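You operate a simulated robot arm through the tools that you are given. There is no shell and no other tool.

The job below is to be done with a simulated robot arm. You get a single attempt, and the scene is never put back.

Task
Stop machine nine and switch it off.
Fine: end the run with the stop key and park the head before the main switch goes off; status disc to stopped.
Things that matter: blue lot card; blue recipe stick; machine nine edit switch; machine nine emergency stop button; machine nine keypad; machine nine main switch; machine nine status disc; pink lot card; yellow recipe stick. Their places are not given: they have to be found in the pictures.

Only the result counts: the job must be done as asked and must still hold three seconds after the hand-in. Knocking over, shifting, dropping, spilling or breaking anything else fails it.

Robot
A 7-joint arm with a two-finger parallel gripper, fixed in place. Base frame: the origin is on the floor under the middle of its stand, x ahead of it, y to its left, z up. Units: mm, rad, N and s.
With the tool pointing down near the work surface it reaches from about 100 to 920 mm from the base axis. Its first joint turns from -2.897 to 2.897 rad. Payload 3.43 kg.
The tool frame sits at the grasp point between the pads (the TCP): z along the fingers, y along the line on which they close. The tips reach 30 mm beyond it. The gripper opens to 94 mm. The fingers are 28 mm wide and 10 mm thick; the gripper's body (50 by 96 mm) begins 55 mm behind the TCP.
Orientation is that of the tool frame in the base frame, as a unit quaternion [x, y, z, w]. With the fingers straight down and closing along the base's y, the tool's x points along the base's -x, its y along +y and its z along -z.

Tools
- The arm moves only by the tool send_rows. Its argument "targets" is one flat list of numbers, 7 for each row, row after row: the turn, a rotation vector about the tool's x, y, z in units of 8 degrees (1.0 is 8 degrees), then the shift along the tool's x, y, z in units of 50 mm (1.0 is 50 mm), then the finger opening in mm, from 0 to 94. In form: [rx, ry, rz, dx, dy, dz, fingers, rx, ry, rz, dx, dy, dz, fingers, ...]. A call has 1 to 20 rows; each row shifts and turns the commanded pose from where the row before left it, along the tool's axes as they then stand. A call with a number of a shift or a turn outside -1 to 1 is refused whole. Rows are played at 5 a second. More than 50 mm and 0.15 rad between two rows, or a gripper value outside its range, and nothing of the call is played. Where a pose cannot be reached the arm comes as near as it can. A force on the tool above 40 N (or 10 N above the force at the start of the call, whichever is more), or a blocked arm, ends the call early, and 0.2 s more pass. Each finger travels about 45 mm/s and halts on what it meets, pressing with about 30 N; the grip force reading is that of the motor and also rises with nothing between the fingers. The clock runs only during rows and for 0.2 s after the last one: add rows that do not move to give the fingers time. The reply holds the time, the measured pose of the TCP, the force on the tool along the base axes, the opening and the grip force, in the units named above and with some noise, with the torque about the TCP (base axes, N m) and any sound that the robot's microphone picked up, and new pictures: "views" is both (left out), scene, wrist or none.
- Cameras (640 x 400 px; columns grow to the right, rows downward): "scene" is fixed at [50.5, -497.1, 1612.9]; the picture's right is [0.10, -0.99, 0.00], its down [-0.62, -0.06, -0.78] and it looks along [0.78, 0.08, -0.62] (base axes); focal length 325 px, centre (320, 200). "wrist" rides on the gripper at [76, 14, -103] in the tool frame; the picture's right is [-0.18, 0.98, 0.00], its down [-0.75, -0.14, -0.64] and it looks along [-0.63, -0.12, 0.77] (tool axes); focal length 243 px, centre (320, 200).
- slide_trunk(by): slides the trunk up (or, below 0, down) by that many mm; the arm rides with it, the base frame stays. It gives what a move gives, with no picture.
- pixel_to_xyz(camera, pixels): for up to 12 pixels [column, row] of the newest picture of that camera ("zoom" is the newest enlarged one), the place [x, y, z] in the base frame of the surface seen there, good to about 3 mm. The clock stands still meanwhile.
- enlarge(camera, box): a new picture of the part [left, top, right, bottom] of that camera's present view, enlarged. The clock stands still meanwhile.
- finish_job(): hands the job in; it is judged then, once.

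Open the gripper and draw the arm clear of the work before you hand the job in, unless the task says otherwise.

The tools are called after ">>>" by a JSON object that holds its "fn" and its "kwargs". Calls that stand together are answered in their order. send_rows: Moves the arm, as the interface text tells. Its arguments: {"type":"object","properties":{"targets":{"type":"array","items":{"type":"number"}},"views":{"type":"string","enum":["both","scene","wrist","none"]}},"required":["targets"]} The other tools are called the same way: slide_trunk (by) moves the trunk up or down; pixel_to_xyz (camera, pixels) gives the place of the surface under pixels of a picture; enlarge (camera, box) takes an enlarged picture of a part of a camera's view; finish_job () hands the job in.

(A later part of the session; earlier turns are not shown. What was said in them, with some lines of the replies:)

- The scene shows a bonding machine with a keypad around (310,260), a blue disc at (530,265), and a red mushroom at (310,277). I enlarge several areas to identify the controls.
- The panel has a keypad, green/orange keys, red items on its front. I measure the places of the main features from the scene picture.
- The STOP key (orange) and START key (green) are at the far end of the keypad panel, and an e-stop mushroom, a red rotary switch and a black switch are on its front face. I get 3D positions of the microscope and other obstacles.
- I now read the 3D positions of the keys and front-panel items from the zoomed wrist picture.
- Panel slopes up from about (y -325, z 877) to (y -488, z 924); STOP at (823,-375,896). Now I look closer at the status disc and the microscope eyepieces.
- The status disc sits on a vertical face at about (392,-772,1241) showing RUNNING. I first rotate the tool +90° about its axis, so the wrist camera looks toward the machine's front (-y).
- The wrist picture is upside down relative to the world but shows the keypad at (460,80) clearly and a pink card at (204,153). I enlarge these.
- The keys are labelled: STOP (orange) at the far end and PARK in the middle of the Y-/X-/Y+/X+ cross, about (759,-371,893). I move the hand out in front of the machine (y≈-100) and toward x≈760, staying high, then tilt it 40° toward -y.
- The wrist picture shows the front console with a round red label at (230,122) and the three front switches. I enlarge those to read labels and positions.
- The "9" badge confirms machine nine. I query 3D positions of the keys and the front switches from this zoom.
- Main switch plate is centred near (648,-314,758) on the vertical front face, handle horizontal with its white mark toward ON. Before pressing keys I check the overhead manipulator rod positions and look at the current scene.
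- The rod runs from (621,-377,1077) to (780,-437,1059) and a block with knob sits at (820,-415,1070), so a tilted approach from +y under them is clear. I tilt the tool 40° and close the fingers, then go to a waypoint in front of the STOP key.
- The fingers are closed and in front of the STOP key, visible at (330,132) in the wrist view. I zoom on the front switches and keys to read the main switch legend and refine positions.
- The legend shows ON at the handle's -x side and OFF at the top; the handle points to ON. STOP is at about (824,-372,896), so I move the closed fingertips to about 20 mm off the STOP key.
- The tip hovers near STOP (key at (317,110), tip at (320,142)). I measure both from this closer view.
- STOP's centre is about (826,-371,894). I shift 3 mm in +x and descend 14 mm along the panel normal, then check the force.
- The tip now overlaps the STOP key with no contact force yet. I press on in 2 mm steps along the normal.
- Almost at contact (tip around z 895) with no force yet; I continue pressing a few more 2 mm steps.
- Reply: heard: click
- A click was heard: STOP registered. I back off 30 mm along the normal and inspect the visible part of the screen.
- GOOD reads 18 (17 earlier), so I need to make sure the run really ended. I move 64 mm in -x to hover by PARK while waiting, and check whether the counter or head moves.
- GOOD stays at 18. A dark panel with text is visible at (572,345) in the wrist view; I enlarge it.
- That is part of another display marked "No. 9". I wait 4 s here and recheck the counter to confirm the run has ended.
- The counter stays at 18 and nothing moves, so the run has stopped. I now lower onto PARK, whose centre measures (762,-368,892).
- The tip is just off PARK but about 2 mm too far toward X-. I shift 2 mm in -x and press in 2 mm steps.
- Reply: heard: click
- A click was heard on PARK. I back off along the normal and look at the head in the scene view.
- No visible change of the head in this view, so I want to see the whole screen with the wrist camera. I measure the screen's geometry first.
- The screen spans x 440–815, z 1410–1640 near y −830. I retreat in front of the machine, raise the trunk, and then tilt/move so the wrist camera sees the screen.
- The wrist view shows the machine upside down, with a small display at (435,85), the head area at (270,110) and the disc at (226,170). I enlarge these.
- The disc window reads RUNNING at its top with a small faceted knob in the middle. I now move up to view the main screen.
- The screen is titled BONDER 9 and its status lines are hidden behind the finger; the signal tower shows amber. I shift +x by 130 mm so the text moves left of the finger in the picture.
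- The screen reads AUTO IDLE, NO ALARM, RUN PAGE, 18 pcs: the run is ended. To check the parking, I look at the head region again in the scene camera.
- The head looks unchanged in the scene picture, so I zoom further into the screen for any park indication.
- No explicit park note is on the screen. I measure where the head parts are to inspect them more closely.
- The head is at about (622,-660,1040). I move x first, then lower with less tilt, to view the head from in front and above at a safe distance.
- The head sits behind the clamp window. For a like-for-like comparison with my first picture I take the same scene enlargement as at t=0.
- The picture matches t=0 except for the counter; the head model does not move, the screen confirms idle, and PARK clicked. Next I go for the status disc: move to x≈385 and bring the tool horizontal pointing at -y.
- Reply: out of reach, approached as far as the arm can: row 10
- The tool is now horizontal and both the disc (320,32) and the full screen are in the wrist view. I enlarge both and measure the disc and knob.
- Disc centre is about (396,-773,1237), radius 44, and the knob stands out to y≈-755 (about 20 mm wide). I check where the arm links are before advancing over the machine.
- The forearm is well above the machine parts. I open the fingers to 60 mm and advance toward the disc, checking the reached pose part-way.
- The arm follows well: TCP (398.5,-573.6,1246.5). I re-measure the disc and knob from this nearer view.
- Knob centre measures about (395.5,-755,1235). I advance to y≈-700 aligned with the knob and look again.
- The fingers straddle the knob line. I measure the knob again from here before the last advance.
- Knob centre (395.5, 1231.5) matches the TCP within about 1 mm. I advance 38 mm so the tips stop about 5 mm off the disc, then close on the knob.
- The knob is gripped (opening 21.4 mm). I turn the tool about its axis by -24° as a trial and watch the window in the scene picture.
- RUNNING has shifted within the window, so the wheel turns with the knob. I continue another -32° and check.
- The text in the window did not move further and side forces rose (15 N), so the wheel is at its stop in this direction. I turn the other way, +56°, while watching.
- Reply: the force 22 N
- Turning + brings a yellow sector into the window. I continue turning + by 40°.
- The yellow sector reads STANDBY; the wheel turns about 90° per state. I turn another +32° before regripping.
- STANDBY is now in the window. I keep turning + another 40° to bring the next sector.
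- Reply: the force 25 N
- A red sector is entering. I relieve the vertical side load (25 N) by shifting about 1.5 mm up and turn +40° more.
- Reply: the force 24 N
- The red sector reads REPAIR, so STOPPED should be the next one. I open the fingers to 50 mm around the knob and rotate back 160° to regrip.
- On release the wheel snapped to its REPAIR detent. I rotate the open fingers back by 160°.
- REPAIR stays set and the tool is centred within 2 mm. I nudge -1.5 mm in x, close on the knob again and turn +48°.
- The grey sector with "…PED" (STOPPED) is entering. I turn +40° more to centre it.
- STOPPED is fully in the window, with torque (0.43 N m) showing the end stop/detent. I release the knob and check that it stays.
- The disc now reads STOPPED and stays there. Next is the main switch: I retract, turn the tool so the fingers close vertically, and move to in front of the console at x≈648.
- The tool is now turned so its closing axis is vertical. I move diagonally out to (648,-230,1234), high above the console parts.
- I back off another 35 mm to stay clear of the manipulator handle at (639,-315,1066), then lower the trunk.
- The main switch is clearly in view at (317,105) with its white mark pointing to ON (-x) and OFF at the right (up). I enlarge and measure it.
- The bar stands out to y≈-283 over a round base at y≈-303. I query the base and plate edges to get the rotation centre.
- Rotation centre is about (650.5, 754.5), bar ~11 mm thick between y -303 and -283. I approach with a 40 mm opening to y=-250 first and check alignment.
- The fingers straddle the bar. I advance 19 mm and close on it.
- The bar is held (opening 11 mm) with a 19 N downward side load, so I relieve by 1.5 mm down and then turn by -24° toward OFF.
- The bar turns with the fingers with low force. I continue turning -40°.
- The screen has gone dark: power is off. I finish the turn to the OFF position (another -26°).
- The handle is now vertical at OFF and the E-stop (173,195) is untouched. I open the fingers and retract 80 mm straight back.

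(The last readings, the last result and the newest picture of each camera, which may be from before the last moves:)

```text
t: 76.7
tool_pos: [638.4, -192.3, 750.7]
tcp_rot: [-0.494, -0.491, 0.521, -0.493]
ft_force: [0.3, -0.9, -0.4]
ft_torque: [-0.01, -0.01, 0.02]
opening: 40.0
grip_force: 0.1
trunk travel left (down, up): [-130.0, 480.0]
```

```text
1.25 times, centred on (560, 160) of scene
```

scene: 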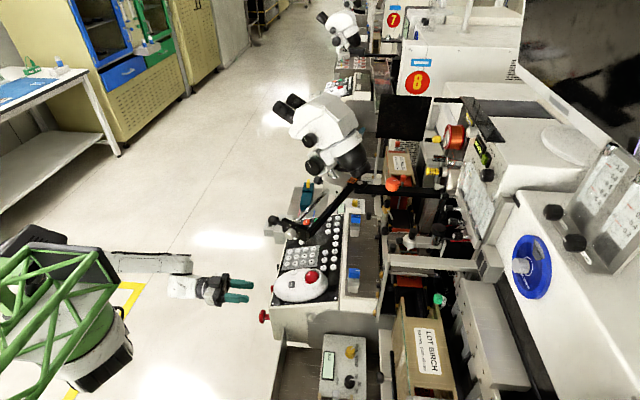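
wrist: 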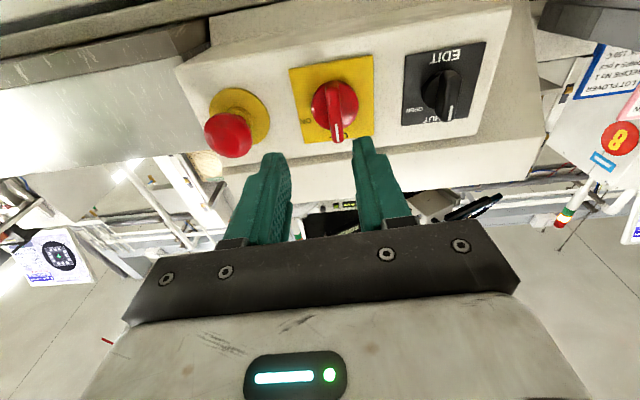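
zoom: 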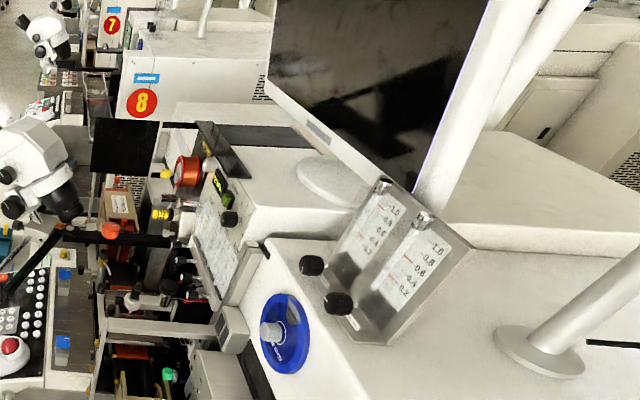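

The white mark points to OFF, the screen is dark, and the E-stop and edit switch are untouched. I verify the disc once more and draw the arm further clear by raising the trunk.

>>> {"fn": "enlarge", "kwargs": {"camera": "scene", "box": [480, 210, 580, 310]}}

>>> {"fn": "slide_trunk", "kwargs": {"by": 180}}

>>> {"fn": "send_rows", "kwargs": {"targets": [0, 1, 0, 0, 0, -0.3, 60, 0, 1, 0, 0, 0, -0.3, 60, 0, 1, 0, 0, 0, -0.3, 60, 0, 1, 0, 0, 0, -0.3, 60, 0, 1, 0, 0, 0, -0.3, 60, 0, 0, 0, 0.3, 0, 0, 60, 0, 0, 0, 0.3, 0, 0, 60], "views": "both"}}

```text
4.00 times, centred on (530, 260) of scene
```

zoom: 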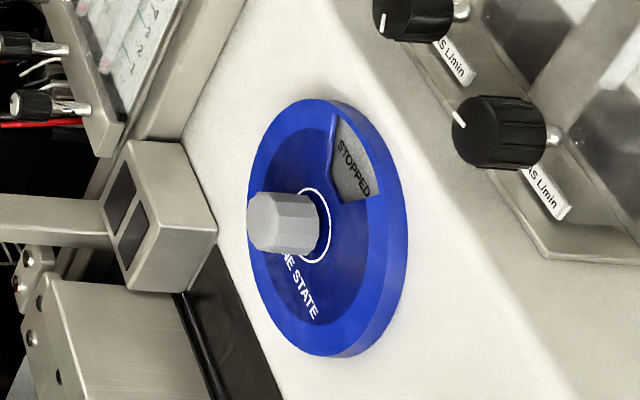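

```text
t: 78.7
tool_pos: [643.5, -190.9, 930.9]
tcp_rot: [-0.492, -0.493, 0.518, -0.496]
ft_force: [-0.1, 0.6, 0.1]
ft_torque: [-0.01, -0.01, 0.04]
opening: 39.9
grip_force: 0.0
trunk travel left (down, up): [-310.0, 300.0]
```

```text
t: 79.2
tool_pos: [626.5, -198.3, 931.8]
tcp_rot: [-0.472, -0.521, 0.537, -0.466]
ft_force: [-0.9, 0.7, -0.7]
ft_torque: [0.0, 0.03, 0.0]
opening: 60.1
grip_force: 0.1
trunk travel left (down, up): [-310.0, 300.0]
stopped in row 2: the arm was blocked; the commanded pose is now the measured one
```

scene: 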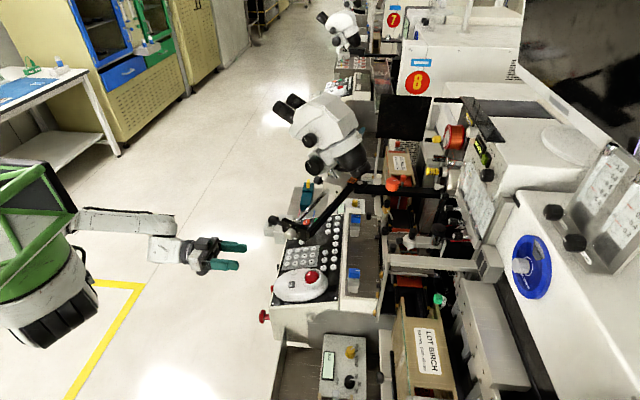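
wrist: 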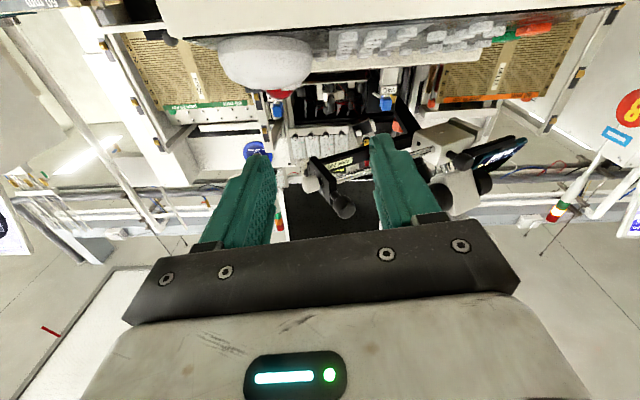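

The disc reads STOPPED, the main switch is at OFF, the screen is dark, the gripper is open, and the arm stands clear (tips at y≈-228, about 90 mm from the console; a joint limit stopped the extra tilt). I hand the job in.

>>> {"fn": "finish_job", "kwargs": {}}

```text
The job is handed in.
```

Machine nine is stopped and switched off, and I handed the job in. I have no direct confirmation that the head parked.

- **Run ended:** I pressed STOP and heard a click. The screen then read AUTO IDLE and NO ALARM, and the good count stayed at 18.
- **Head park:** I pressed PARK after the run had stopped and before switching off, and heard a click. The head did not visibly move in the pictures, and the screen shows no park status.
- **Main switch:** I turned it from ON to OFF. The screen went dark partway through the turn, and the handle's white mark now points to OFF.
- **Status disc:** I turned it from RUNNING, through STANDBY and REPAIR, to STOPPED. It was still showing STOPPED in the last pictures.

I did not touch the emergency stop, edit switch, lot cards or recipe sticks. The gripper is open and its tips are about 90 mm in front of the console. I tried to draw the arm back further, but it reported being blocked with no force on the tool. I took this as a joint limit and left it there.
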